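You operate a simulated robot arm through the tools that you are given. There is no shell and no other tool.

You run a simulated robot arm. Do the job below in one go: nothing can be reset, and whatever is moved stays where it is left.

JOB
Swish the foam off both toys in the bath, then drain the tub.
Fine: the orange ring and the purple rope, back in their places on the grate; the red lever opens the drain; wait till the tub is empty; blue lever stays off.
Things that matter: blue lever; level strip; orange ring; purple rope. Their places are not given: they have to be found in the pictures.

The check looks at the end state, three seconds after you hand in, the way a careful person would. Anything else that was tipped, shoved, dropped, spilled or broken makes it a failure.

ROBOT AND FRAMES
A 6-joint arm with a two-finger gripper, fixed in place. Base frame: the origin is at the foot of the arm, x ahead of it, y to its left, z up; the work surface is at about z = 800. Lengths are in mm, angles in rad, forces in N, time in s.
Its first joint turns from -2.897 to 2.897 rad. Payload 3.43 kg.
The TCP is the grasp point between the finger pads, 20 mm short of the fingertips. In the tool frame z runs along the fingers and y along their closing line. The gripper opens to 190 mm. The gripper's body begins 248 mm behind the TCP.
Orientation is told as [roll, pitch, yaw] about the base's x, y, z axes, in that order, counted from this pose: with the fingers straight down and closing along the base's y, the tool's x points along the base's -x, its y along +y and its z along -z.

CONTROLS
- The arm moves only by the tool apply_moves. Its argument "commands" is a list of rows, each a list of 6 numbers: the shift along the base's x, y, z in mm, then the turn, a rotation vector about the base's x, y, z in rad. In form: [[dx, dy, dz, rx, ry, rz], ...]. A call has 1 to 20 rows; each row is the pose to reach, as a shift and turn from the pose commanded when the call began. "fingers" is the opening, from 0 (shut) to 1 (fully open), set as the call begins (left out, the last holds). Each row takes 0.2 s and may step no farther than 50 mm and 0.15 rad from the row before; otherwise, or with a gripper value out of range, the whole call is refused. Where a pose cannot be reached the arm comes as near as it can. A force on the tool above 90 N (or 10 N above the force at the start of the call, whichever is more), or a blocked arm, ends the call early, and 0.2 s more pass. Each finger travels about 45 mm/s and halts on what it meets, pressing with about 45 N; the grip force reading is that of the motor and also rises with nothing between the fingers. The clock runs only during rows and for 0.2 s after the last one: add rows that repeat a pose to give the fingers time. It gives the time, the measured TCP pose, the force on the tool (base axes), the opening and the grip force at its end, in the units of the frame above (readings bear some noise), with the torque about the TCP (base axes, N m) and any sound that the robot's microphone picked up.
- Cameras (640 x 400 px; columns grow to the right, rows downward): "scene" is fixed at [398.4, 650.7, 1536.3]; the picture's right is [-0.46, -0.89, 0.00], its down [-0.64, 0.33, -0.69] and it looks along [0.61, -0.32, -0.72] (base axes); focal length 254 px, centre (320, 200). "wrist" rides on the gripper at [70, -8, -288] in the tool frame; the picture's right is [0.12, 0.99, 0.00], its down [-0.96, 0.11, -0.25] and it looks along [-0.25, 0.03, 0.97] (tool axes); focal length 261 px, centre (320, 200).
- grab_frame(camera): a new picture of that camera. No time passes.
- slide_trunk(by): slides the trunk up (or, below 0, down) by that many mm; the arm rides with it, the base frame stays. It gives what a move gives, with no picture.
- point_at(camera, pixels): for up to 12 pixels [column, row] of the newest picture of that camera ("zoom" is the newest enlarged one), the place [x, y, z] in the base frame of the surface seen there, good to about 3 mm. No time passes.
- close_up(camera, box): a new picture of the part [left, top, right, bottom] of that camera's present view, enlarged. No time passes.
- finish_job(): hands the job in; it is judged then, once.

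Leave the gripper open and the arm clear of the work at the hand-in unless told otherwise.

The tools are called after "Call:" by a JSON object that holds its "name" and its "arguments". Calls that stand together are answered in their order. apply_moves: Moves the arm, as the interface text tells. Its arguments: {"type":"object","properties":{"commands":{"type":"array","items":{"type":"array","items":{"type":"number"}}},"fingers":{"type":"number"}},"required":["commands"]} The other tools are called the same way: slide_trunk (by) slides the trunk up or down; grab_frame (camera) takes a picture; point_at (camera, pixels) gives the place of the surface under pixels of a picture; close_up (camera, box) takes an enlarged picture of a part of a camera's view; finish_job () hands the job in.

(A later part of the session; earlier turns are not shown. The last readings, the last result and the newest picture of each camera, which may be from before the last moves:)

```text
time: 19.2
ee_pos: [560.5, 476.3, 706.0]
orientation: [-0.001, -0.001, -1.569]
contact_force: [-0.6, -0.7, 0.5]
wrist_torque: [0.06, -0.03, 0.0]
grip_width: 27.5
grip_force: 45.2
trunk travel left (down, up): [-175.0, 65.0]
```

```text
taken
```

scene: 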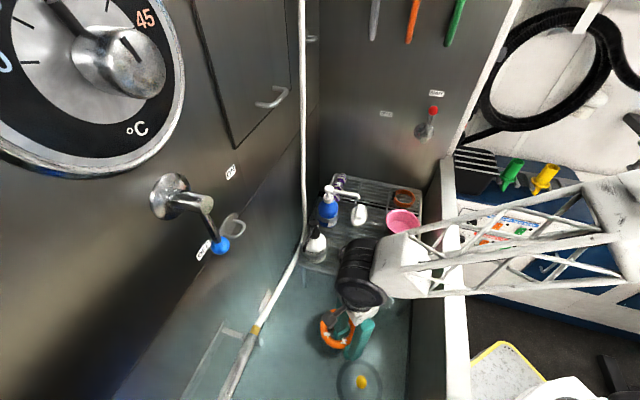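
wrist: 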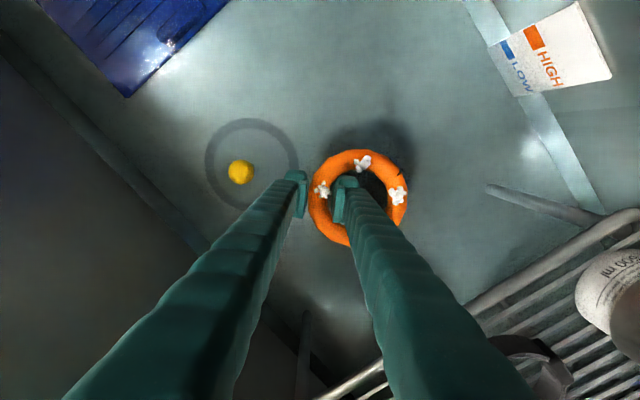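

The view is good. The forearm now passes over the front rim, so I'll check its height above the rim before going lower.

Call:
{"name": "point_at", "arguments": {"camera": "scene", "pixels": [[440, 296], [455, 296], [470, 296], [440, 240], [440, 265], [400, 265], [455, 330], [470, 330], [450, 215], [520, 285], [560, 280], [385, 290]]}}

Call:
{"name": "close_up", "arguments": {"camera": "scene", "box": [320, 180, 520, 380]}}

```text
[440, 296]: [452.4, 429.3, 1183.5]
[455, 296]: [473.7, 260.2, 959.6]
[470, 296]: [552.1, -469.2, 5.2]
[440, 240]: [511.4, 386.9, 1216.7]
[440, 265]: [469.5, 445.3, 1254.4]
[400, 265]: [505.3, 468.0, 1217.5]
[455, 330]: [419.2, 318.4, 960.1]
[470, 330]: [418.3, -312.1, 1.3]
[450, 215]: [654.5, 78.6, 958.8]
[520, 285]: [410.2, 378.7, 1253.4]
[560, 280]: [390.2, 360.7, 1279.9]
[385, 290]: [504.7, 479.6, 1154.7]
```

```text
2.00 times, centred on (420, 280) of scene
```

zoom: 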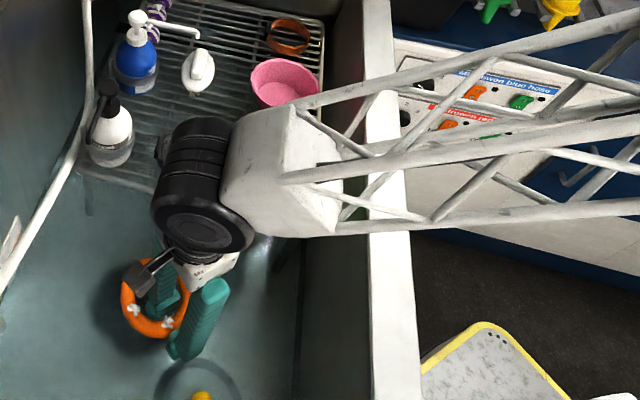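

The forearm's underside is at about 1180 and the rim is at 960, so there's ample room. I'll lower the ring gently into the water to TCP z≈654.

Call:
{"name": "apply_moves", "arguments": {"commands": [[0, 0, -15, 0, 0, 0], [0, 0, -30, 0, 0, 0], [0, 0, -40, 0, 0, 0], [0, 0, -47, 0, 0, 0], [0, 0, -52, 0, 0, 0], [0, 0, -52, 0, 0, 0]]}}

Call:
{"name": "grab_frame", "arguments": {"camera": "wrist"}}

Call:
{"name": "close_up", "arguments": {"camera": "scene", "box": [290, 290, 400, 360]}}

```text
time: 20.6
ee_pos: [562.1, 474.0, 650.9]
orientation: [-0.001, 0.001, -1.569]
contact_force: [-0.1, 0.5, -1.9]
wrist_torque: [0.0, 0.04, 0.0]
grip_width: 27.4
grip_force: 44.9
trunk travel left (down, up): [-175.0, 65.0]
```

```text
taken
```

wrist: 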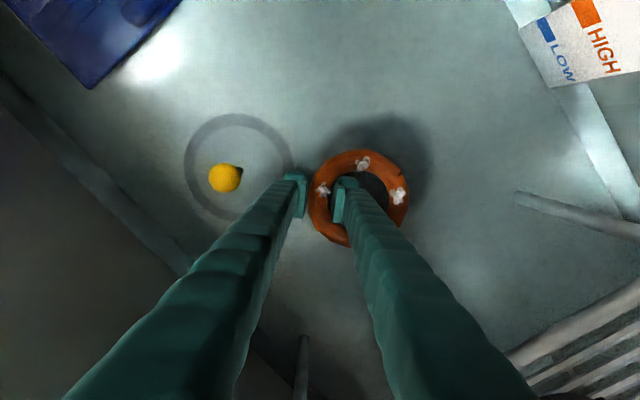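

```text
5.71 times, centred on (345, 325) of scene
```

zoom: 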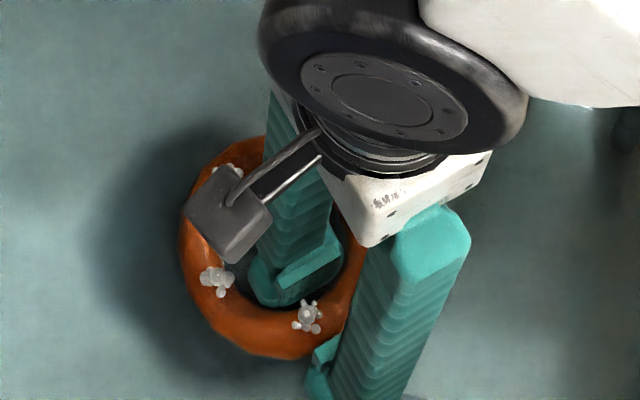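

The ring is under water: its orange looks darker, there's no contact force, and the foam is turning translucent. Now I'll swish it with 40 mm strokes toward the far wall and back, away from the drain post.

Call:
{"name": "apply_moves", "arguments": {"commands": [[28, 28, 0, 0, 0, 0], [0, 0, 0, 0, 0, 0], [28, 28, 0, 0, 0, 0], [0, 0, 0, 0, 0, 0], [28, 28, 0, 0, 0, 0], [0, 0, 0, 0, 0, 0], [28, 28, 0, 0, 0, 0], [0, 0, 0, 0, 0, 0], [28, 28, 0, 0, 0, 0], [0, 0, 0, 0, 0, 0], [28, 28, 0, 0, 0, 0], [0, 0, 0, 0, 0, 0], [28, 28, 0, 0, 0, 0], [0, 0, 0, 0, 0, 0], [28, 28, 0, 0, 0, 0], [0, 0, 0, 0, 0, 0]]}}

Call:
{"name": "grab_frame", "arguments": {"camera": "wrist"}}

Call:
{"name": "close_up", "arguments": {"camera": "wrist", "box": [290, 140, 430, 260]}}

```text
time: 24.0
ee_pos: [564.7, 476.4, 651.7]
orientation: [-0.001, -0.002, -1.569]
contact_force: [0.3, 0.5, -2.0]
wrist_torque: [-0.04, 0.13, 0.01]
grip_width: 27.1
grip_force: 44.9
trunk travel left (down, up): [-175.0, 65.0]
```

```text
taken
```

wrist: 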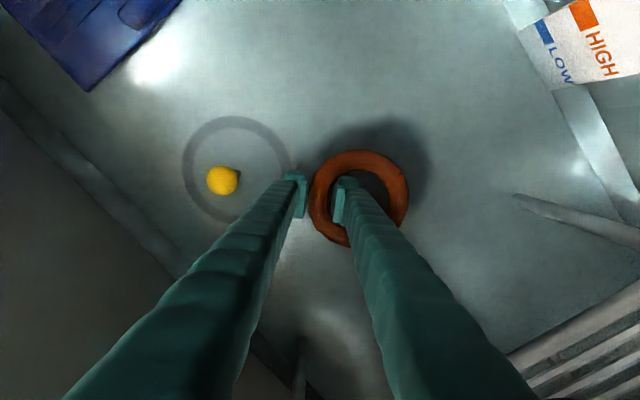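

```text
3.33 times, centred on (360, 200) of wrist
```

zoom: 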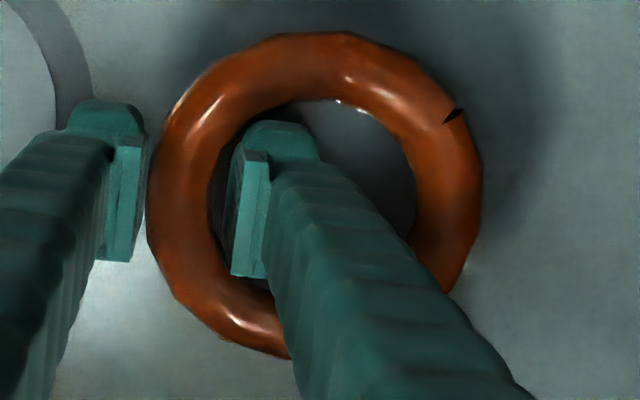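

All visible foam is off. One blob was hidden behind the finger, so I'll do a few cross-strokes, then raise the ring out of the water to inspect it.

Call:
{"name": "apply_moves", "arguments": {"commands": [[22, -22, 0, 0, 0, 0], [0, 0, 0, 0, 0, 0], [22, -22, 0, 0, 0, 0], [0, 0, 0, 0, 0, 0], [22, -22, 0, 0, 0, 0], [0, 0, 0, 0, 0, 0], [28, 28, 0, 0, 0, 0], [0, 0, 0, 0, 0, 0], [28, 28, 0, 0, 0, 0], [0, 0, 0, 0, 0, 0], [28, 28, 0, 0, 0, 0], [0, 0, 0, 0, 0, 0], [0, 0, 20, 0, 0, 0], [0, 0, 45, 0, 0, 0], [0, 0, 80, 0, 0, 0], [0, 0, 80, 0, 0, 0]]}}

Call:
{"name": "close_up", "arguments": {"camera": "wrist", "box": [290, 140, 430, 260]}}

Call:
{"name": "close_up", "arguments": {"camera": "scene", "box": [290, 290, 400, 360]}}

```text
time: 27.4
ee_pos: [563.4, 473.8, 731.2]
orientation: [0.0, 0.001, -1.568]
contact_force: [0.3, -0.8, -1.0]
wrist_torque: [0.01, 0.05, -0.05]
grip_width: 27.2
grip_force: 44.6
trunk travel left (down, up): [-175.0, 65.0]
```

```text
3.33 times, centred on (360, 200) of wrist
```

zoom: 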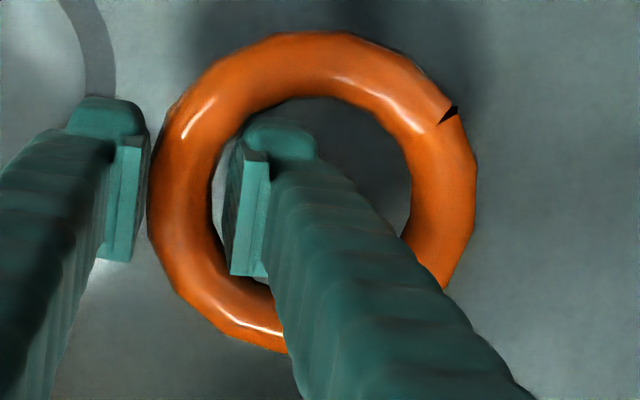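

```text
5.71 times, centred on (345, 325) of scene
```

zoom: 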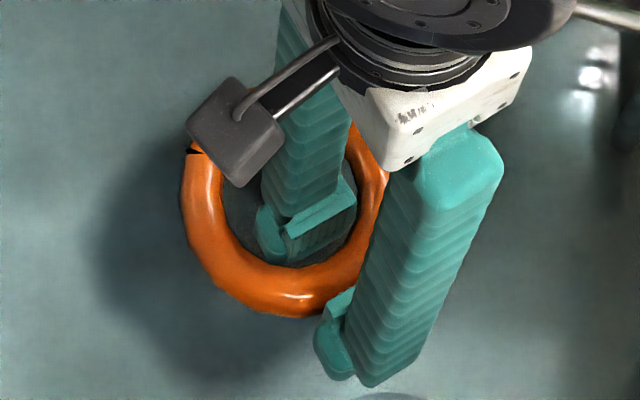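

Clean and glossy. I'll lift it to travel height and check the part the finger was hiding.

Call:
{"name": "apply_moves", "arguments": {"commands": [[0, 0, 40, 0, 0, 0], [0, 0, 80, 0, 0, 0], [0, 0, 120, 0, 0, 0], [0, 0, 160, 0, 0, 0], [0, 0, 200, 0, 0, 0], [0, 0, 240, 0, 0, 0], [0, 0, 275, 0, 0, 0], [0, 0, 292, 0, 0, 0], [25, -31, 292, 0, 0, 0], [50, -62, 292, 0, 0, 0], [75, -93, 292, 0, 0, 0], [100, -124, 292, 0, 0, 0], [125, -155, 292, 0, 0, 0], [150, -186, 292, 0, 0, 0], [175, -217, 292, 0, 0, 0], [200, -248, 292, 0, 0, 0], [225, -278, 292, 0, 0, 0], [247, -305, 292, 0, 0, 0], [247, -305, 292, 0, 0, 0]]}}

Call:
{"name": "close_up", "arguments": {"camera": "scene", "box": [340, 130, 440, 210]}}

Call:
{"name": "grab_frame", "arguments": {"camera": "wrist"}}

```text
time: 31.4
ee_pos: [810.4, 169.3, 1025.7]
orientation: [0.0, 0.0, -1.568]
contact_force: [-0.3, 1.0, -1.3]
wrist_torque: [0.0, 0.07, -0.01]
grip_width: 26.7
grip_force: 44.9
trunk travel left (down, up): [-175.0, 65.0]
```

```text
5.00 times, centred on (390, 170) of scene
```

zoom: 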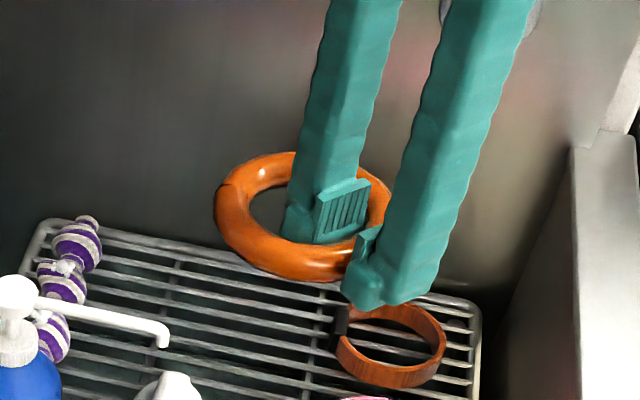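

```text
taken
```

wrist: 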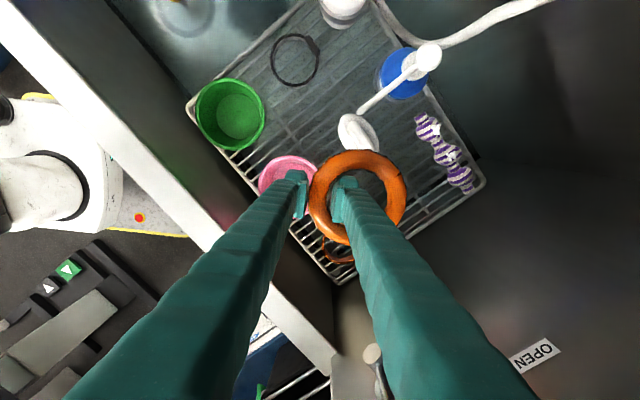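

The ring is clean all round in both views. I'll retrace the path to its spot, adding +4 mm in x to undo the shift from the grasp, and stop a little above the grate.

Call:
{"name": "apply_moves", "arguments": {"commands": [[0, 0, -22, 0, 0, 0], [10, -4, -47, 0, 0, 0], [30, -11, -72, 0, 0, 0], [50, -19, -97, 0, 0, 0], [73, -29, -117, 0, 0, 0], [95, -39, -137, 0, 0, 0], [119, -49, -154, 0, 0, 0], [119, -49, -175, 0, 0, 0], [119, -49, -190, 0, 0, 0], [119, -49, -190, 0, 0, 0]]}}

Call:
{"name": "close_up", "arguments": {"camera": "scene", "box": [330, 160, 430, 220]}}

Call:
{"name": "grab_frame", "arguments": {"camera": "wrist"}}

```text
time: 33.6
ee_pos: [928.7, 120.0, 833.0]
orientation: [0.0, 0.0, -1.568]
contact_force: [-0.4, -0.9, -0.3]
wrist_torque: [-0.01, 0.0, 0.0]
grip_width: 26.8
grip_force: 45.2
trunk travel left (down, up): [-175.0, 65.0]
```

```text
6.40 times, centred on (380, 190) of scene
```

zoom: 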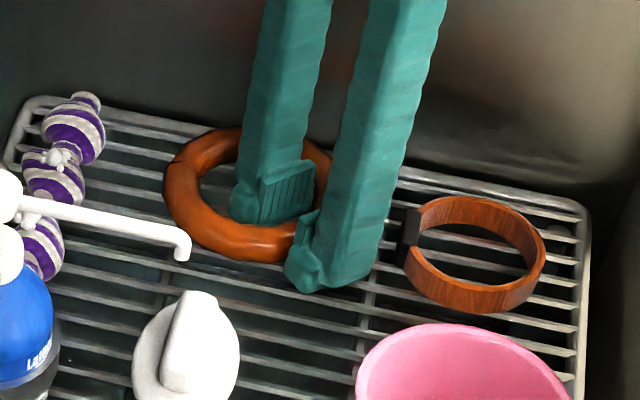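

```text
taken
```

wrist: 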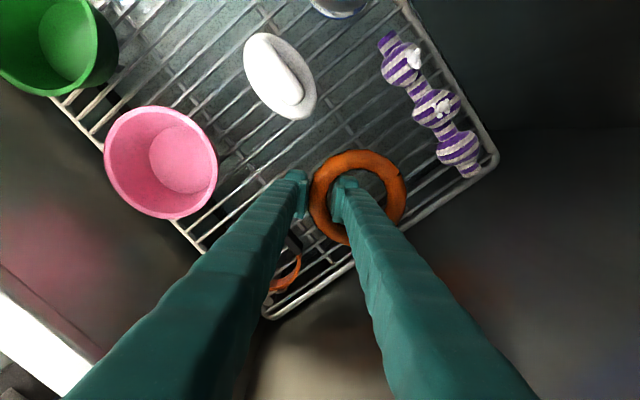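

The ring is about 11 mm above the grate over its spot. I'll lower it the last bit slowly.

Call:
{"name": "apply_moves", "arguments": {"commands": [[0, 0, -4, 0, 0, 0], [0, 0, -7, 0, 0, 0], [0, 0, -9, 0, 0, 0], [0, 0, -11, 0, 0, 0], [0, 0, -11, 0, 0, 0]]}}

Call:
{"name": "close_up", "arguments": {"camera": "scene", "box": [330, 160, 430, 220]}}

```text
time: 34.8
ee_pos: [928.8, 120.3, 824.7]
orientation: [0.0, 0.0, -1.57]
contact_force: [3.8, -0.2, 14.0]
wrist_torque: [0.4, -1.31, -0.04]
grip_width: 26.6
grip_force: 44.9
trunk travel left (down, up): [-175.0, 65.0]
```

```text
6.40 times, centred on (380, 190) of scene
```

zoom: 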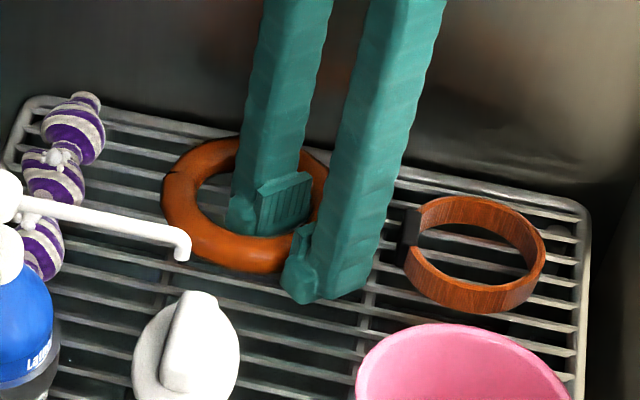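

The ring touched down: 14 N upward, mostly on its far edge. I'll ease up 2 mm to unload, then open the fingers.

Call:
{"name": "apply_moves", "arguments": {"commands": [[0, 0, 2, 0, 0, 0], [0, 0, 2, 0, 0, 0]]}}

Call:
{"name": "apply_moves", "arguments": {"commands": [[0, 0, 2, 0, 0, 0], [0, 0, 2, 0, 0, 0], [0, 0, 2, 0, 0, 0], [0, 0, 2, 0, 0, 0]], "fingers": 0.25}}

Call:
{"name": "close_up", "arguments": {"camera": "scene", "box": [330, 160, 430, 220]}}

Call:
{"name": "grab_frame", "arguments": {"camera": "wrist"}}

```text
time: 35.4
ee_pos: [928.2, 120.4, 823.7]
orientation: [-0.003, 0.0, -1.569]
contact_force: [5.2, -0.5, 5.4]
wrist_torque: [0.17, -0.51, -0.17]
grip_width: 26.7
grip_force: 45.0
trunk travel left (down, up): [-175.0, 65.0]
```

```text
time: 36.4
ee_pos: [927.2, 120.0, 825.7]
orientation: [-0.002, 0.002, -1.569]
contact_force: [-0.5, -0.4, -0.1]
wrist_torque: [-0.03, -0.02, 0.03]
grip_width: 47.8
grip_force: 0.0
trunk travel left (down, up): [-175.0, 65.0]
```

```text
6.40 times, centred on (380, 190) of scene
```

zoom: 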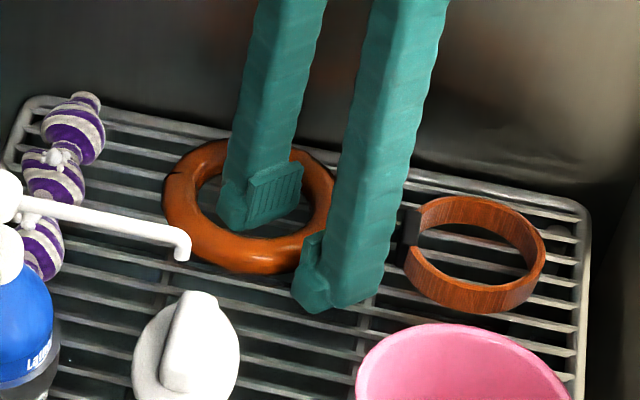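

```text
taken
```

wrist: 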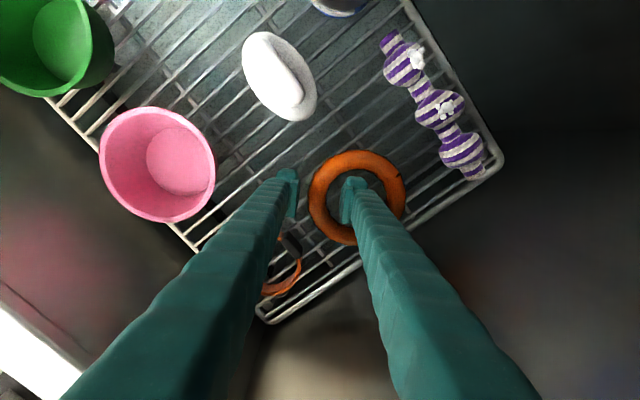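

The ring is released, with the fingers clear on both sides. I'll raise straight up and check the ring's position against the start.

Call:
{"name": "apply_moves", "arguments": {"commands": [[0, 0, 12, 0, 0, 0], [0, 0, 28, 0, 0, 0], [0, 0, 45, 0, 0, 0], [-20, 15, 62, 0, 0, 0], [-40, 30, 75, 0, 0, 0], [-60, 45, 75, 0, 0, 0]]}}

Call:
{"name": "grab_frame", "arguments": {"camera": "wrist"}}

Call:
{"name": "close_up", "arguments": {"camera": "scene", "box": [330, 160, 430, 220]}}

```text
time: 37.8
ee_pos: [866.8, 168.2, 901.9]
orientation: [0.0, 0.0, -1.57]
contact_force: [1.0, 0.0, 0.0]
wrist_torque: [0.07, 0.06, 0.01]
grip_width: 47.4
grip_force: 0.1
trunk travel left (down, up): [-175.0, 65.0]
```

```text
taken
```

wrist: 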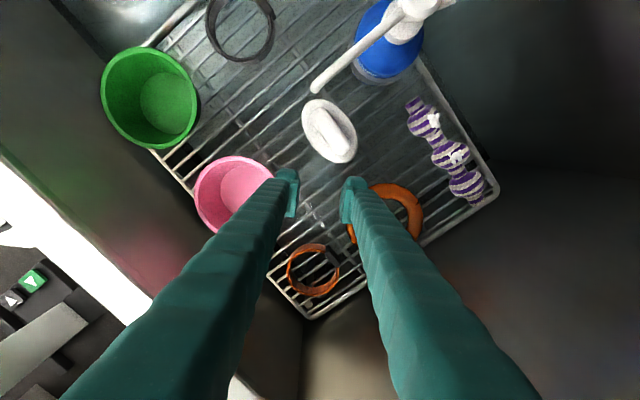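

```text
6.40 times, centred on (380, 190) of scene
```

zoom: 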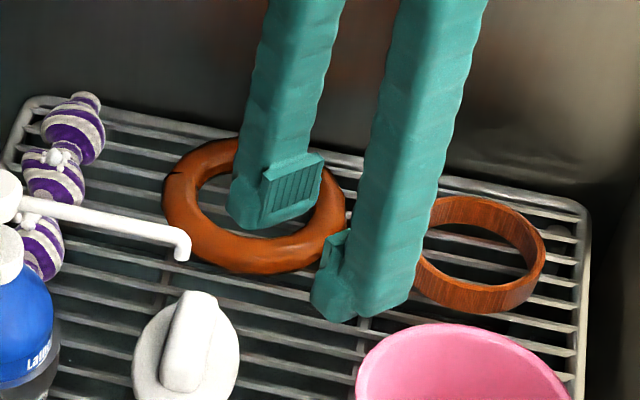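

The ring looks back in place, with its notch at the same spot. Next is the rope. Its middle ball is at about (1033,230), beyond vertical reach, so I'll lean the tool outward by about 0.25 rad. First I'll turn to yaw −45°, so the fingers close across the rope, and shift above the area between ring and rope.

Call:
{"name": "apply_moves", "arguments": {"commands": [[8, 4, 2, 0, 0, 0.131], [16, 7, 4, 0, 0, 0.262], [24, 11, 5, 0, 0, 0.393], [32, 15, 5, 0, 0, 0.524], [40, 18, 5, 0, 0, 0.655], [48, 22, 5, 0, 0, 0.785], [48, 22, 5, 0, 0, 0.785]], "fingers": 0.32}}

Call:
{"name": "grab_frame", "arguments": {"camera": "wrist"}}

```text
time: 39.4
ee_pos: [917.5, 189.9, 906.5]
orientation: [-0.001, 0.001, -0.784]
contact_force: [0.1, 1.0, -0.1]
wrist_torque: [-0.02, 0.01, 0.01]
grip_width: 60.9
grip_force: 0.0
trunk travel left (down, up): [-175.0, 65.0]
```

```text
taken
```

wrist: 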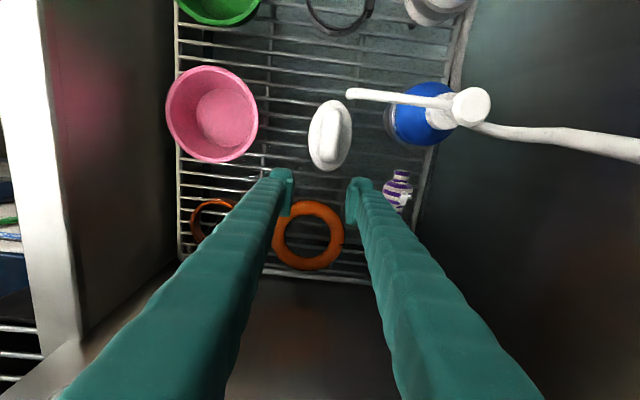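

The whole ring is visible now. I'll measure it to confirm its position, then continue to the rope.

Call:
{"name": "point_at", "arguments": {"camera": "wrist", "pixels": [[281, 232], [336, 232], [308, 207], [308, 263], [289, 214], [329, 214], [289, 254], [328, 254]]}}

Call:
{"name": "close_up", "arguments": {"camera": "wrist", "box": [240, 180, 380, 280]}}

```text
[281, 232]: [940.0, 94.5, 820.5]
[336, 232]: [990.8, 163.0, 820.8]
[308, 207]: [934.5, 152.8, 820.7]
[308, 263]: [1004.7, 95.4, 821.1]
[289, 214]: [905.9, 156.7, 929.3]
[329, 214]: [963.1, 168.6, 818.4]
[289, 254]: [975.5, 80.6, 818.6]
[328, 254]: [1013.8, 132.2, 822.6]
```

```text
4.00 times, centred on (310, 230) of wrist
```

zoom: 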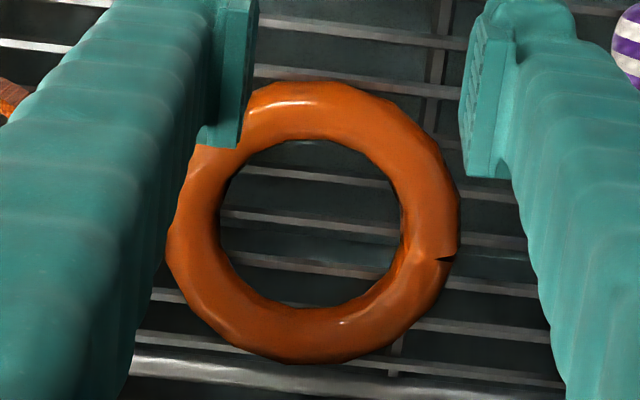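

The ring centre now reads about (968,124) against about (964,121) originally, a match within roughly 5 mm. Next I'll lean the tool outward 0.25 rad toward the far wall and move over the rope's middle ball, staying at z≈900.

Call:
{"name": "apply_moves", "arguments": {"commands": [[10, 4, 0, 0.04, -0.04, 0], [25, 9, 0, 0.08, -0.08, 0], [48, 16, 0, 0.12, -0.12, 0], [70, 24, 0, 0.155, -0.155, 0], [92, 31, -3, 0.177, -0.177, 0], [113, 38, -6, 0.177, -0.177, 0], [113, 38, -6, 0.177, -0.177, 0]]}}

Call:
{"name": "grab_frame", "arguments": {"camera": "wrist"}}

Call:
{"name": "grab_frame", "arguments": {"camera": "scene"}}

```text
time: 41.0
ee_pos: [1027.9, 224.9, 898.4]
orientation: [0.248, -0.001, -0.786]
contact_force: [0.1, -0.4, -0.3]
wrist_torque: [-0.03, 0.0, 0.01]
grip_width: 60.7
grip_force: 0.1
trunk travel left (down, up): [-175.0, 65.0]
```

```text
taken
```

wrist: 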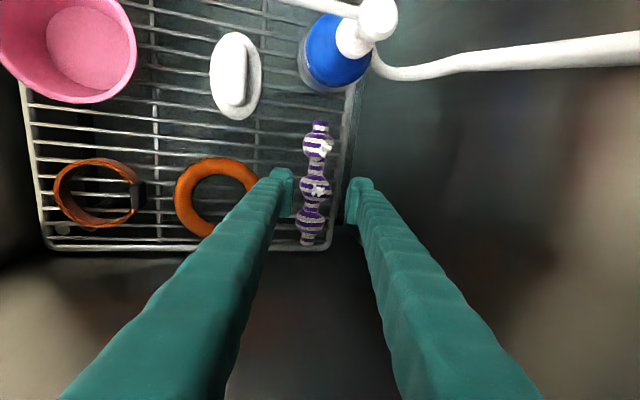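

```text
taken
```

scene: 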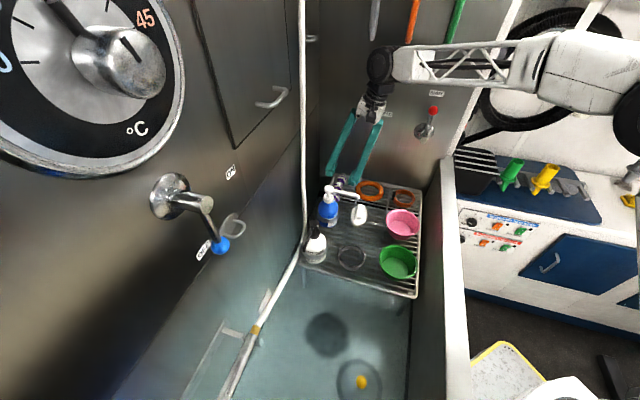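

I reached it with the lean. I'll zoom in on the rope between the fingers and measure it precisely.

Call:
{"name": "close_up", "arguments": {"camera": "wrist", "box": [260, 110, 380, 255]}}

Call:
{"name": "point_at", "arguments": {"camera": "wrist", "pixels": [[319, 126], [315, 147], [317, 167], [313, 187], [312, 203], [310, 220], [307, 240], [304, 187], [327, 187], [320, 193], [325, 150], [297, 220]]}}

Call:
{"name": "close_up", "arguments": {"camera": "scene", "box": [300, 140, 400, 210]}}

```text
2.76 times, centred on (320, 182) of wrist
```

zoom: 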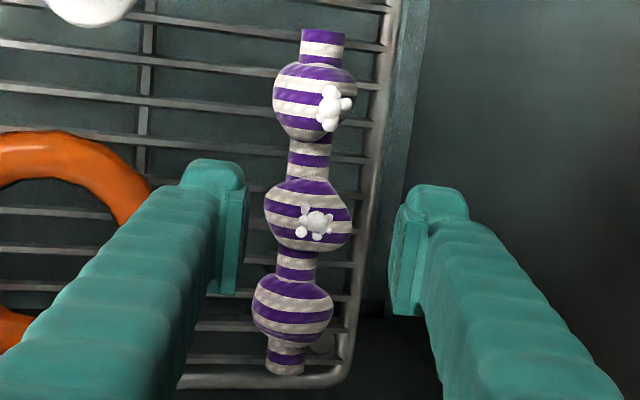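

```text
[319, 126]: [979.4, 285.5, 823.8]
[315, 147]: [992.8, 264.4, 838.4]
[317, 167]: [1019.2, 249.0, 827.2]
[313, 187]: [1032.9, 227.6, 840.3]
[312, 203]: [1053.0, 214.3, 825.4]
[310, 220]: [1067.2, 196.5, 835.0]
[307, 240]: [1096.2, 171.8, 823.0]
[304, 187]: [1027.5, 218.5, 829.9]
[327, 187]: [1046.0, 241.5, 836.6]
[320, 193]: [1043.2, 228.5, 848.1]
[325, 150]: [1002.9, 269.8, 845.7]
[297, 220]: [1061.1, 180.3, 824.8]
```

```text
5.71 times, centred on (350, 175) of scene
```

zoom: 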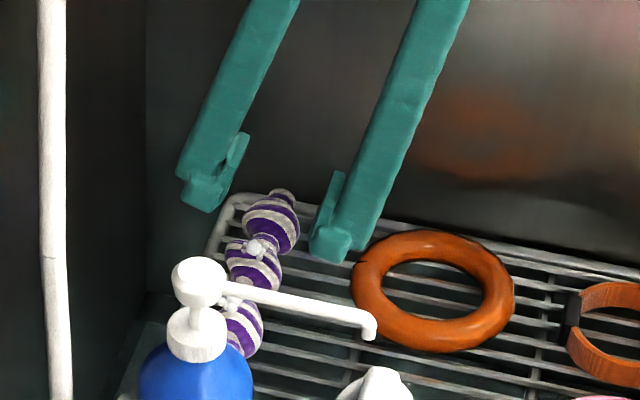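

The middle ball is about (1036,231), axis z≈817. I'll narrow the fingers to 55 mm and lower vertically in small steps to TCP about (1034,229,830).

Call:
{"name": "apply_moves", "arguments": {"commands": [[3, 2, -8, 0, 0, 0], [5.7, 4, -20, 0, 0, 0], [5.7, 4, -35, 0, 0, 0], [5.7, 4, -48, 0, 0, 0], [5.7, 4, -55, 0, 0, 0], [5.7, 4, -55, 0, 0, 0]], "fingers": 0.29}}

Call:
{"name": "grab_frame", "arguments": {"camera": "wrist"}}

Call:
{"name": "close_up", "arguments": {"camera": "scene", "box": [300, 140, 400, 210]}}

```text
time: 42.4
ee_pos: [1035.6, 229.7, 845.8]
orientation: [0.249, -0.001, -0.787]
contact_force: [0.2, 0.3, 0.5]
wrist_torque: [0.02, 0.01, -0.02]
grip_width: 55.0
grip_force: 0.0
trunk travel left (down, up): [-175.0, 65.0]
```

```text
taken
```

wrist: 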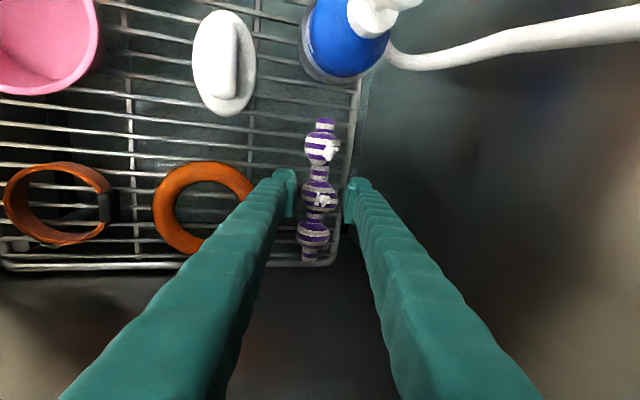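

```text
5.71 times, centred on (350, 175) of scene
```

zoom: 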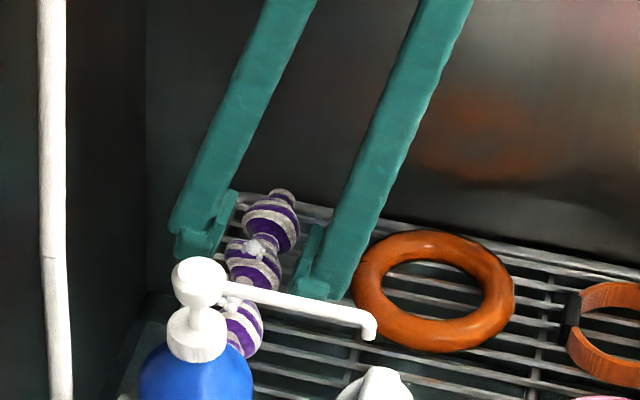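

The fingers straddle the middle ball and clear the ring by about 28 mm. I'll lower the last 15 mm.

Call:
{"name": "apply_moves", "arguments": {"commands": [[-1, 0, -6, 0, 0, 0], [-1, 0, -11, 0, 0, 0], [-1, 0, -15, 0, 0, 0], [-1, 0, -15, 0, 0, 0]]}}

Call:
{"name": "close_up", "arguments": {"camera": "wrist", "box": [260, 110, 380, 265]}}

Call:
{"name": "close_up", "arguments": {"camera": "scene", "box": [300, 140, 400, 210]}}

```text
time: 43.4
ee_pos: [1033.8, 230.2, 830.7]
orientation: [0.249, 0.001, -0.787]
contact_force: [-0.1, 0.1, -0.4]
wrist_torque: [0.0, -0.01, -0.01]
grip_width: 54.8
grip_force: 0.1
trunk travel left (down, up): [-175.0, 65.0]
```

```text
2.58 times, centred on (320, 188) of wrist
```

zoom: 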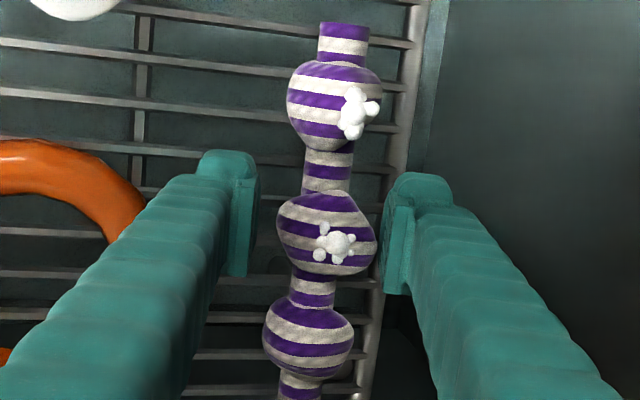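

```text
5.71 times, centred on (350, 175) of scene
```

zoom: 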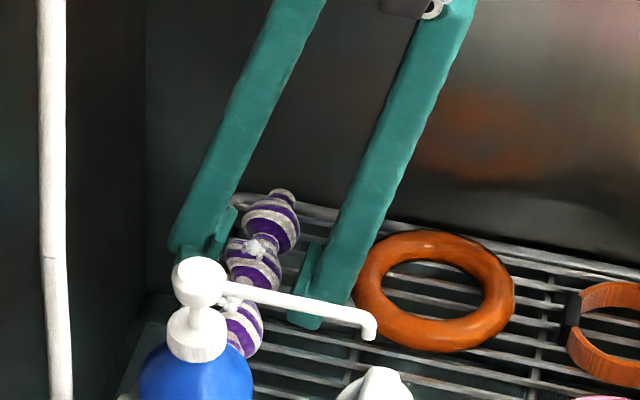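

No contact so far. The ball's centre sits about 5 mm further toward the back wall and 2 mm toward the far wall than my TCP. I'll nudge by (+5,−2) mm and then close gently.

Call:
{"name": "apply_moves", "arguments": {"commands": [[5, -2, 0, 0, 0, 0], [5, -2, 0, 0, 0, 0]]}}

Call:
{"name": "apply_moves", "arguments": {"commands": [[0, 0, 0, 0, 0, 0], [0, 0, 0, 0, 0, 0], [0, 0, 0, 0, 0, 0], [0, 0, 0, 0, 0, 0]], "fingers": 0.05}}

Call:
{"name": "close_up", "arguments": {"camera": "wrist", "box": [260, 110, 380, 265]}}

Call:
{"name": "close_up", "arguments": {"camera": "scene", "box": [300, 140, 400, 210]}}

```text
time: 44.0
ee_pos: [1038.1, 228.2, 829.6]
orientation: [0.25, 0.0, -0.782]
contact_force: [-0.3, -0.8, -0.6]
wrist_torque: [0.01, 0.0, -0.01]
grip_width: 55.0
grip_force: 0.1
trunk travel left (down, up): [-175.0, 65.0]
```

```text
time: 45.0
ee_pos: [1040.1, 228.0, 830.4]
orientation: [0.249, 0.001, -0.785]
contact_force: [0.6, 0.4, 2.6]
wrist_torque: [-0.09, -0.04, 0.08]
grip_width: 43.6
grip_force: 45.1
trunk travel left (down, up): [-175.0, 65.0]
```

```text
2.58 times, centred on (320, 188) of wrist
```

zoom: 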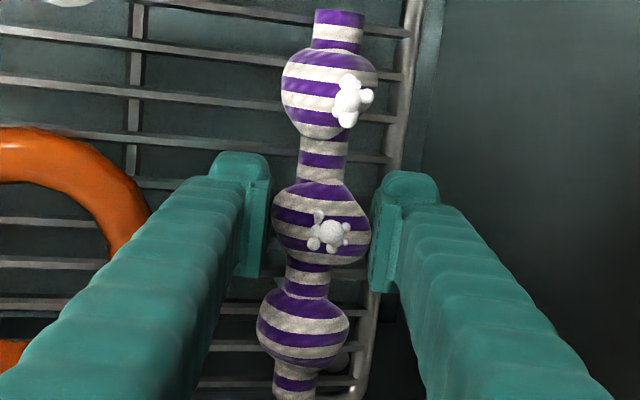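

```text
5.71 times, centred on (350, 175) of scene
```

zoom: 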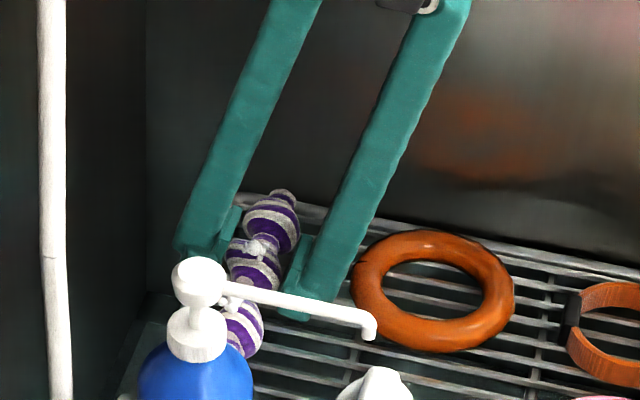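

The rope's middle ball is gripped: 43.6 mm, 45 N. I'll lift slowly to check it comes up cleanly.

Call:
{"name": "apply_moves", "arguments": {"commands": [[0, 0, 8, 0, 0, 0], [0, 0, 20, 0, 0, 0], [0, 0, 38, 0, 0, 0], [0, 0, 55, 0, 0, 0], [0, 0, 70, 0, 0, 0], [0, 0, 70, 0, 0, 0]]}}

Call:
{"name": "grab_frame", "arguments": {"camera": "wrist"}}

Call:
{"name": "close_up", "arguments": {"camera": "scene", "box": [300, 120, 400, 200]}}

```text
time: 46.4
ee_pos: [1037.0, 227.9, 902.4]
orientation: [0.249, 0.002, -0.785]
contact_force: [0.7, 0.2, -0.7]
wrist_torque: [-0.02, -0.02, 0.05]
grip_width: 43.3
grip_force: 45.5
trunk travel left (down, up): [-175.0, 65.0]
```

```text
taken
```

wrist: 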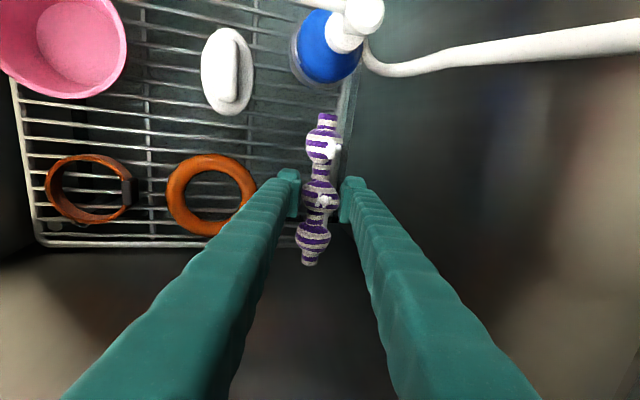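

```text
5.00 times, centred on (350, 160) of scene
```

zoom: 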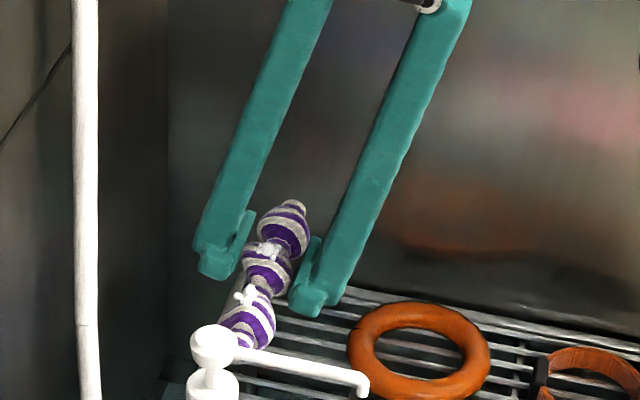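

It lifted cleanly. Now I'll bring it toward the tub's centre line, away from the bottle, straightening the tool as I go.

Call:
{"name": "apply_moves", "arguments": {"commands": [[-15, -9, 5, 0, 0, 0], [-40, -22, 10, -0.03, 0.03, 0], [-65, -34, 15, -0.06, 0.06, 0], [-90, -45, 20, -0.1, 0.1, 0], [-115, -55, 26, -0.14, 0.14, 0], [-140, -63, 32, -0.176, 0.176, 0], [-157, -69, 38, -0.176, 0.176, 0], [-157, -69, 55, -0.176, 0.176, 0], [-157, -69, 78, -0.176, 0.176, 0]]}}

Call:
{"name": "grab_frame", "arguments": {"camera": "wrist"}}

Call:
{"name": "grab_frame", "arguments": {"camera": "scene"}}

```text
time: 48.4
ee_pos: [880.8, 159.0, 976.0]
orientation: [0.0, 0.0, -0.786]
contact_force: [0.2, 0.5, -1.2]
wrist_torque: [-0.02, 0.03, -0.02]
grip_width: 43.2
grip_force: 44.7
trunk travel left (down, up): [-175.0, 65.0]
```

```text
taken
```

wrist: 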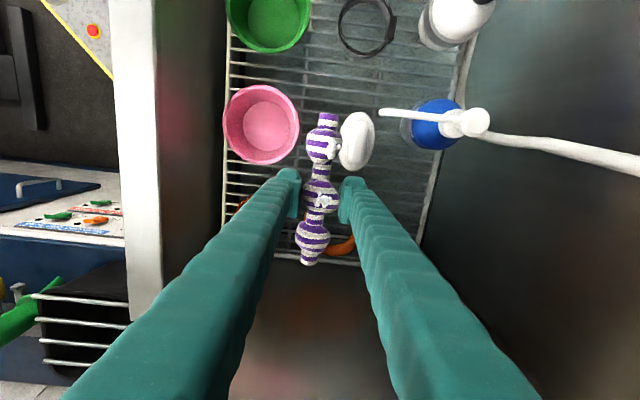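

```text
taken
```

scene: 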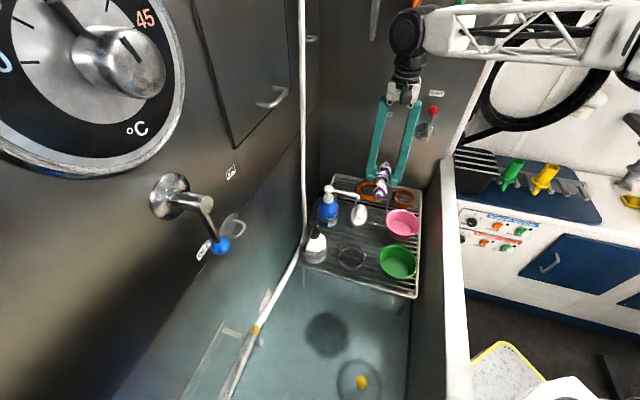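

I'll carry the rope along the tub's centre line to above the open water near (580,495).

Call:
{"name": "apply_moves", "arguments": {"commands": [[-26, 26, 5, 0, 0, 0], [-52, 53, 10, 0, 0, 0], [-78, 80, 15, 0, 0, 0], [-104, 108, 15, 0, 0, 0], [-130, 137, 15, 0, 0, 0], [-156, 167, 15, 0, 0, 0], [-182, 197, 15, 0, 0, 0], [-208, 227, 15, 0, 0, 0], [-234, 257, 15, 0, 0, 0], [-258, 285, 15, 0, 0, 0], [-280, 311, 15, 0, 0, 0], [-301, 336, 15, 0, 0, 0], [-301, 336, 15, 0, 0, 0]]}}

Call:
{"name": "grab_frame", "arguments": {"camera": "wrist"}}

Call:
{"name": "grab_frame", "arguments": {"camera": "scene"}}

```text
time: 51.2
ee_pos: [579.9, 493.8, 992.4]
orientation: [0.001, 0.0, -0.786]
contact_force: [-0.2, 0.3, -1.6]
wrist_torque: [-0.02, 0.0, 0.0]
grip_width: 43.0
grip_force: 44.7
trunk travel left (down, up): [-175.0, 65.0]
```

```text
taken
```

wrist: 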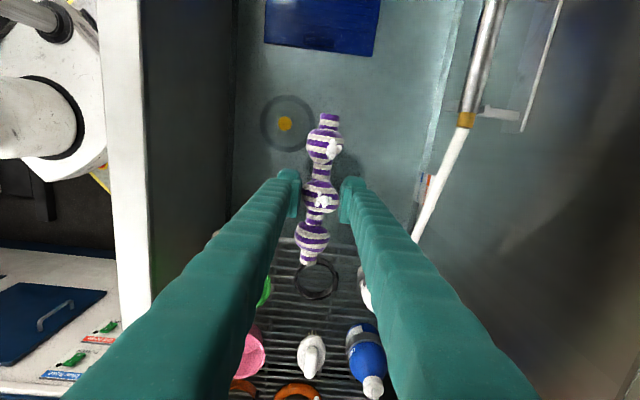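

```text
taken
```

scene: 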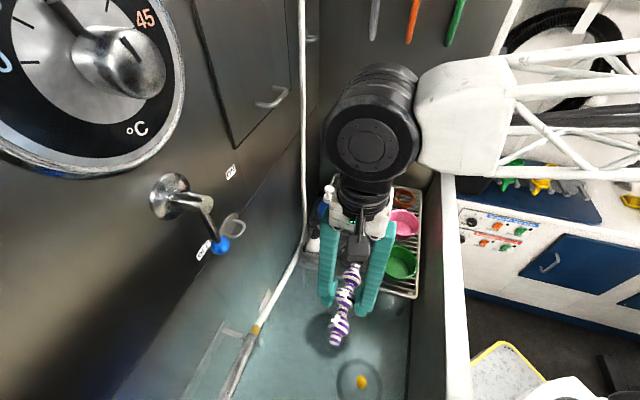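

I'll lower to just above the water (TCP z≈715) and check the surroundings, including the grate legs and drain post, before dipping.

Call:
{"name": "apply_moves", "arguments": {"commands": [[0, 0, -40, 0, 0, 0], [0, 0, -80, 0, 0, 0], [0, 0, -120, 0, 0, 0], [0, 0, -160, 0, 0, 0], [0, 0, -200, 0, 0, 0], [0, 0, -240, 0, 0, 0], [0, 0, -277, 0, 0, 0], [0, 0, -277, 0, 0, 0]]}}

Call:
{"name": "grab_frame", "arguments": {"camera": "wrist"}}

Call:
{"name": "close_up", "arguments": {"camera": "scene", "box": [280, 270, 440, 380]}}

```text
time: 53.0
ee_pos: [581.5, 499.3, 718.8]
orientation: [0.002, 0.0, -0.785]
contact_force: [-0.9, 0.3, -1.2]
wrist_torque: [0.01, 0.03, 0.02]
grip_width: 42.9
grip_force: 45.0
trunk travel left (down, up): [-175.0, 65.0]
```

```text
taken
```

wrist: 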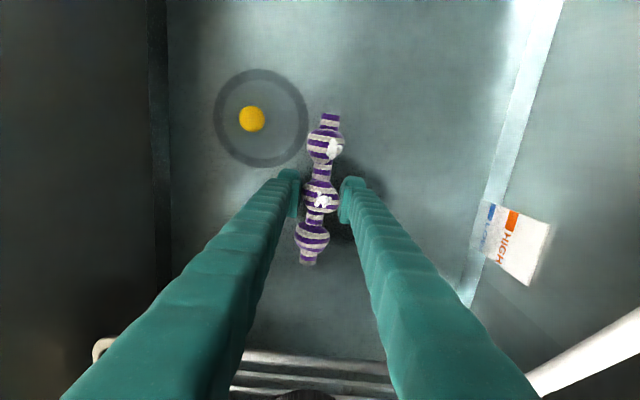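

```text
3.64 times, centred on (360, 325) of scene
```

zoom: 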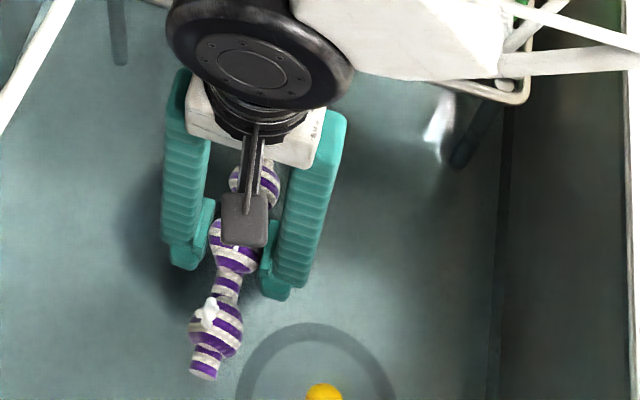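

The area is clear. I'll lower the rope into the water to TCP z≈662, so the ball's underside is just above the floor.

Call:
{"name": "apply_moves", "arguments": {"commands": [[0, 0, -20, 0, 0, 0], [0, 0, -38, 0, 0, 0], [0, 0, -50, 0, 0, 0], [0, 0, -57, 0, 0, 0], [0, 0, -57, 0, 0, 0]]}}

Call:
{"name": "close_up", "arguments": {"camera": "wrist", "box": [260, 90, 400, 290]}}

Call:
{"name": "close_up", "arguments": {"camera": "scene", "box": [300, 290, 400, 370]}}

```text
time: 54.2
ee_pos: [582.2, 495.1, 658.5]
orientation: [0.002, 0.003, -0.786]
contact_force: [0.5, -0.2, -0.8]
wrist_torque: [0.02, -0.01, -0.01]
grip_width: 43.1
grip_force: 45.4
trunk travel left (down, up): [-175.0, 65.0]
```

```text
2.00 times, centred on (330, 190) of wrist
```

zoom: 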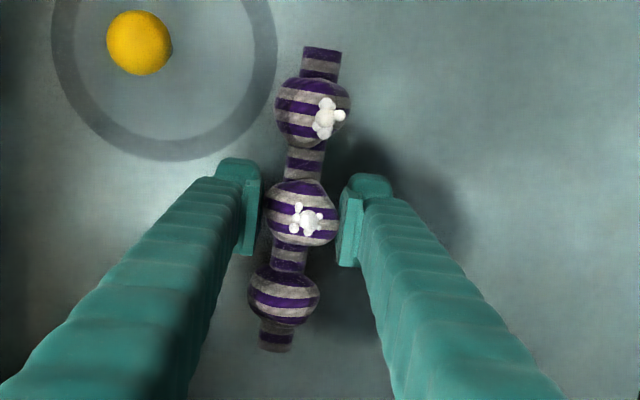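

```text
5.00 times, centred on (350, 330) of scene
```

zoom: 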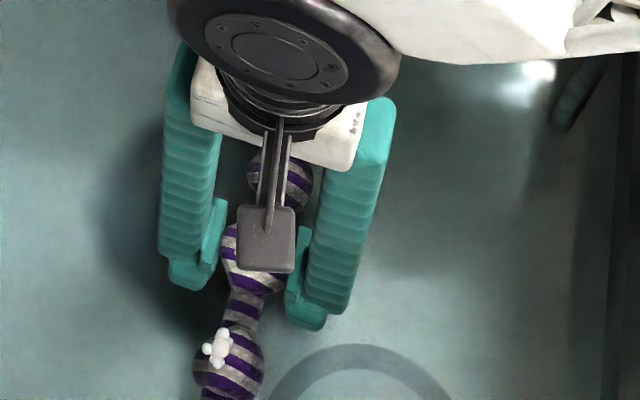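

The rope is wet but the foam blobs on top still stand above the surface, and there's no floor contact yet. I'll go down a few more millimetres, watching the force.

Call:
{"name": "apply_moves", "arguments": {"commands": [[0, 0, -2, 0, 0, 0], [0, 0, -2, 0, 0, 0]]}}

Call:
{"name": "apply_moves", "arguments": {"commands": [[0, 0, -2, 0, 0, 0], [0, 0, -2, 0, 0, 0]]}}

Call:
{"name": "apply_moves", "arguments": {"commands": [[0, 0, -2, 0, 0, 0], [0, 0, -2, 0, 0, 0]]}}

```text
time: 54.8
ee_pos: [581.3, 495.9, 658.3]
orientation: [0.001, 0.0, -0.786]
contact_force: [0.4, 0.1, -1.8]
wrist_torque: [0.0, 0.03, -0.01]
grip_width: 42.9
grip_force: 45.0
trunk travel left (down, up): [-175.0, 65.0]
```

```text
time: 55.4
ee_pos: [581.6, 495.4, 654.3]
orientation: [0.0, 0.0, -0.785]
contact_force: [-1.0, 0.1, -0.6]
wrist_torque: [0.01, 0.03, -0.04]
grip_width: 42.8
grip_force: 44.6
trunk travel left (down, up): [-175.0, 65.0]
```

```text
time: 56.0
ee_pos: [581.4, 494.1, 655.2]
orientation: [0.001, 0.001, -0.785]
contact_force: [0.0, 0.0, -1.4]
wrist_torque: [0.0, 0.01, 0.0]
grip_width: 43.2
grip_force: 44.9
trunk travel left (down, up): [-175.0, 65.0]
```

Still no contact at about z 655. I'll continue down in small steps.

Call:
{"name": "apply_moves", "arguments": {"commands": [[0, 0, -2, 0, 0, 0], [0, 0, -2, 0, 0, 0]]}}

Call:
{"name": "apply_moves", "arguments": {"commands": [[0, 0, -2, 0, 0, 0], [0, 0, -2, 0, 0, 0]]}}

Call:
{"name": "close_up", "arguments": {"camera": "wrist", "box": [260, 90, 400, 290]}}

```text
time: 56.6
ee_pos: [580.6, 495.7, 651.5]
orientation: [0.002, 0.002, -0.786]
contact_force: [0.0, 0.7, -0.9]
wrist_torque: [-0.02, 0.01, 0.02]
grip_width: 43.0
grip_force: 45.0
trunk travel left (down, up): [-175.0, 65.0]
```

```text
time: 57.2
ee_pos: [580.9, 495.1, 649.8]
orientation: [0.001, 0.0, -0.785]
contact_force: [0.3, 0.3, -1.3]
wrist_torque: [-0.01, -0.04, 0.0]
grip_width: 42.7
grip_force: 44.9
trunk travel left (down, up): [-175.0, 65.0]
```

```text
2.00 times, centred on (330, 190) of wrist
```

zoom: 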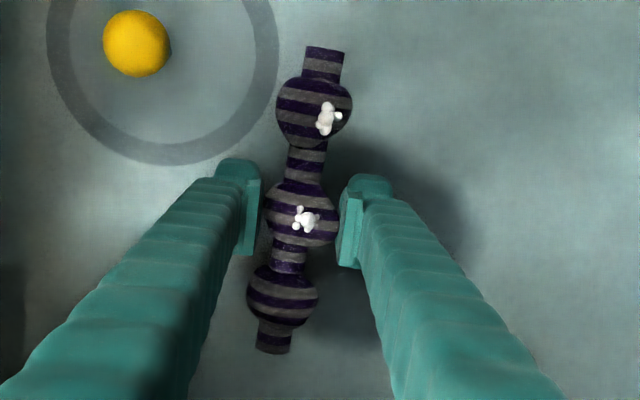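

There's still no contact, and the balls are now fully dark (submerged), with only the foam tips above. I'll keep stepping down gently.

Call:
{"name": "apply_moves", "arguments": {"commands": [[0, 0, -2, 0, 0, 0], [0, 0, -2, 0, 0, 0]]}}

Call:
{"name": "apply_moves", "arguments": {"commands": [[0, 0, -2, 0, 0, 0], [0, 0, -2, 0, 0, 0]]}}

Call:
{"name": "close_up", "arguments": {"camera": "wrist", "box": [260, 90, 400, 290]}}

```text
time: 57.8
ee_pos: [580.6, 496.3, 646.9]
orientation: [0.0, -0.001, -0.786]
contact_force: [0.2, -0.8, -1.9]
wrist_torque: [0.0, 0.0, -0.01]
grip_width: 42.7
grip_force: 45.6
trunk travel left (down, up): [-175.0, 65.0]
```

```text
time: 58.4
ee_pos: [579.7, 494.6, 645.3]
orientation: [0.001, 0.0, -0.787]
contact_force: [0.3, 0.2, -1.5]
wrist_torque: [-0.01, -0.01, -0.01]
grip_width: 42.8
grip_force: 45.0
trunk travel left (down, up): [-175.0, 65.0]
```

```text
2.00 times, centred on (330, 190) of wrist
```

zoom: 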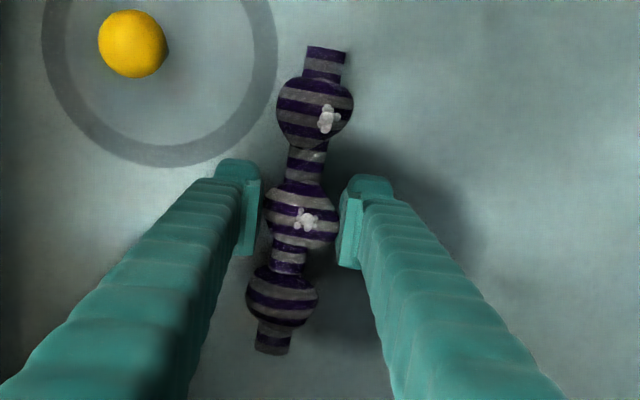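

Good, the floor is deeper than I estimated and the foam is now going under. I'll take two more small steps, then swish.

Call:
{"name": "apply_moves", "arguments": {"commands": [[0, 0, -2, 0, 0, 0], [0, 0, -2, 0, 0, 0]]}}

Call:
{"name": "apply_moves", "arguments": {"commands": [[0, 0, -2, 0, 0, 0], [0, 0, -2, 0, 0, 0]]}}

Call:
{"name": "close_up", "arguments": {"camera": "wrist", "box": [260, 90, 400, 290]}}

```text
time: 59.0
ee_pos: [579.9, 493.5, 643.9]
orientation: [0.001, -0.001, -0.785]
contact_force: [0.0, 0.2, -2.2]
wrist_torque: [0.01, -0.01, -0.01]
grip_width: 43.0
grip_force: 45.2
trunk travel left (down, up): [-175.0, 65.0]
```

```text
time: 59.6
ee_pos: [579.4, 494.2, 641.3]
orientation: [0.002, 0.001, -0.784]
contact_force: [0.0, -0.6, -0.7]
wrist_torque: [-0.04, -0.02, -0.01]
grip_width: 42.5
grip_force: 45.2
trunk travel left (down, up): [-175.0, 65.0]
```

```text
2.00 times, centred on (330, 190) of wrist
```

zoom: 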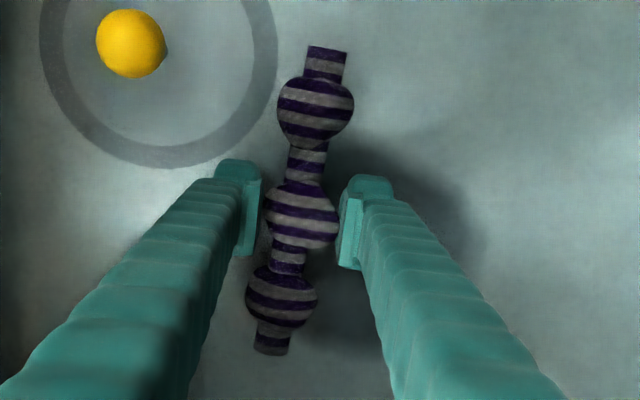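

The foam has gone from view once submerged. I'll swish with strokes across the tub, kept small to stay away from the drain post and the hose, to make sure nothing clings.

Call:
{"name": "apply_moves", "arguments": {"commands": [[14, 14, 0, 0, 0, 0], [-10, -10, 0, 0, 0, 0], [14, 14, 0, 0, 0, 0], [-10, -10, 0, 0, 0, 0], [14, 14, 0, 0, 0, 0], [-10, -10, 0, 0, 0, 0], [14, 14, 0, 0, 0, 0], [-10, -10, 0, 0, 0, 0], [14, 14, 0, 0, 0, 0], [-10, -10, 0, 0, 0, 0], [14, 14, 0, 0, 0, 0], [-10, -10, 0, 0, 0, 0], [14, 14, 0, 0, 0, 0], [-10, -10, 0, 0, 0, 0], [14, 14, 0, 0, 0, 0], [-10, -10, 0, 0, 0, 0], [14, 14, 0, 0, 0, 0], [0, 0, 0, 0, 0, 0]]}}

Call:
{"name": "grab_frame", "arguments": {"camera": "wrist"}}

```text
time: 63.4
ee_pos: [579.6, 493.5, 642.3]
orientation: [0.0, -0.001, -0.784]
contact_force: [0.0, 0.1, -2.2]
wrist_torque: [-0.01, 0.03, 0.01]
grip_width: 42.6
grip_force: 44.9
trunk travel left (down, up): [-175.0, 65.0]
```

```text
taken
```

wrist: 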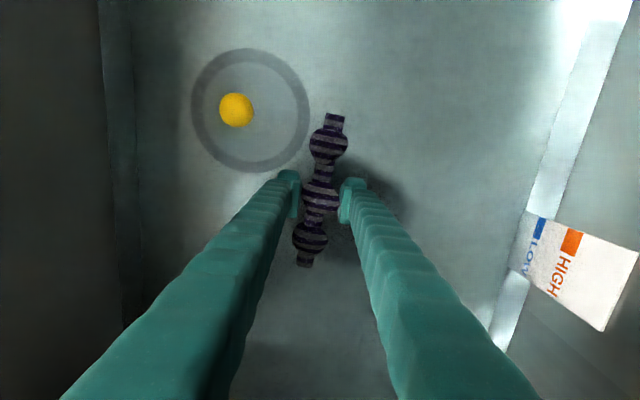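

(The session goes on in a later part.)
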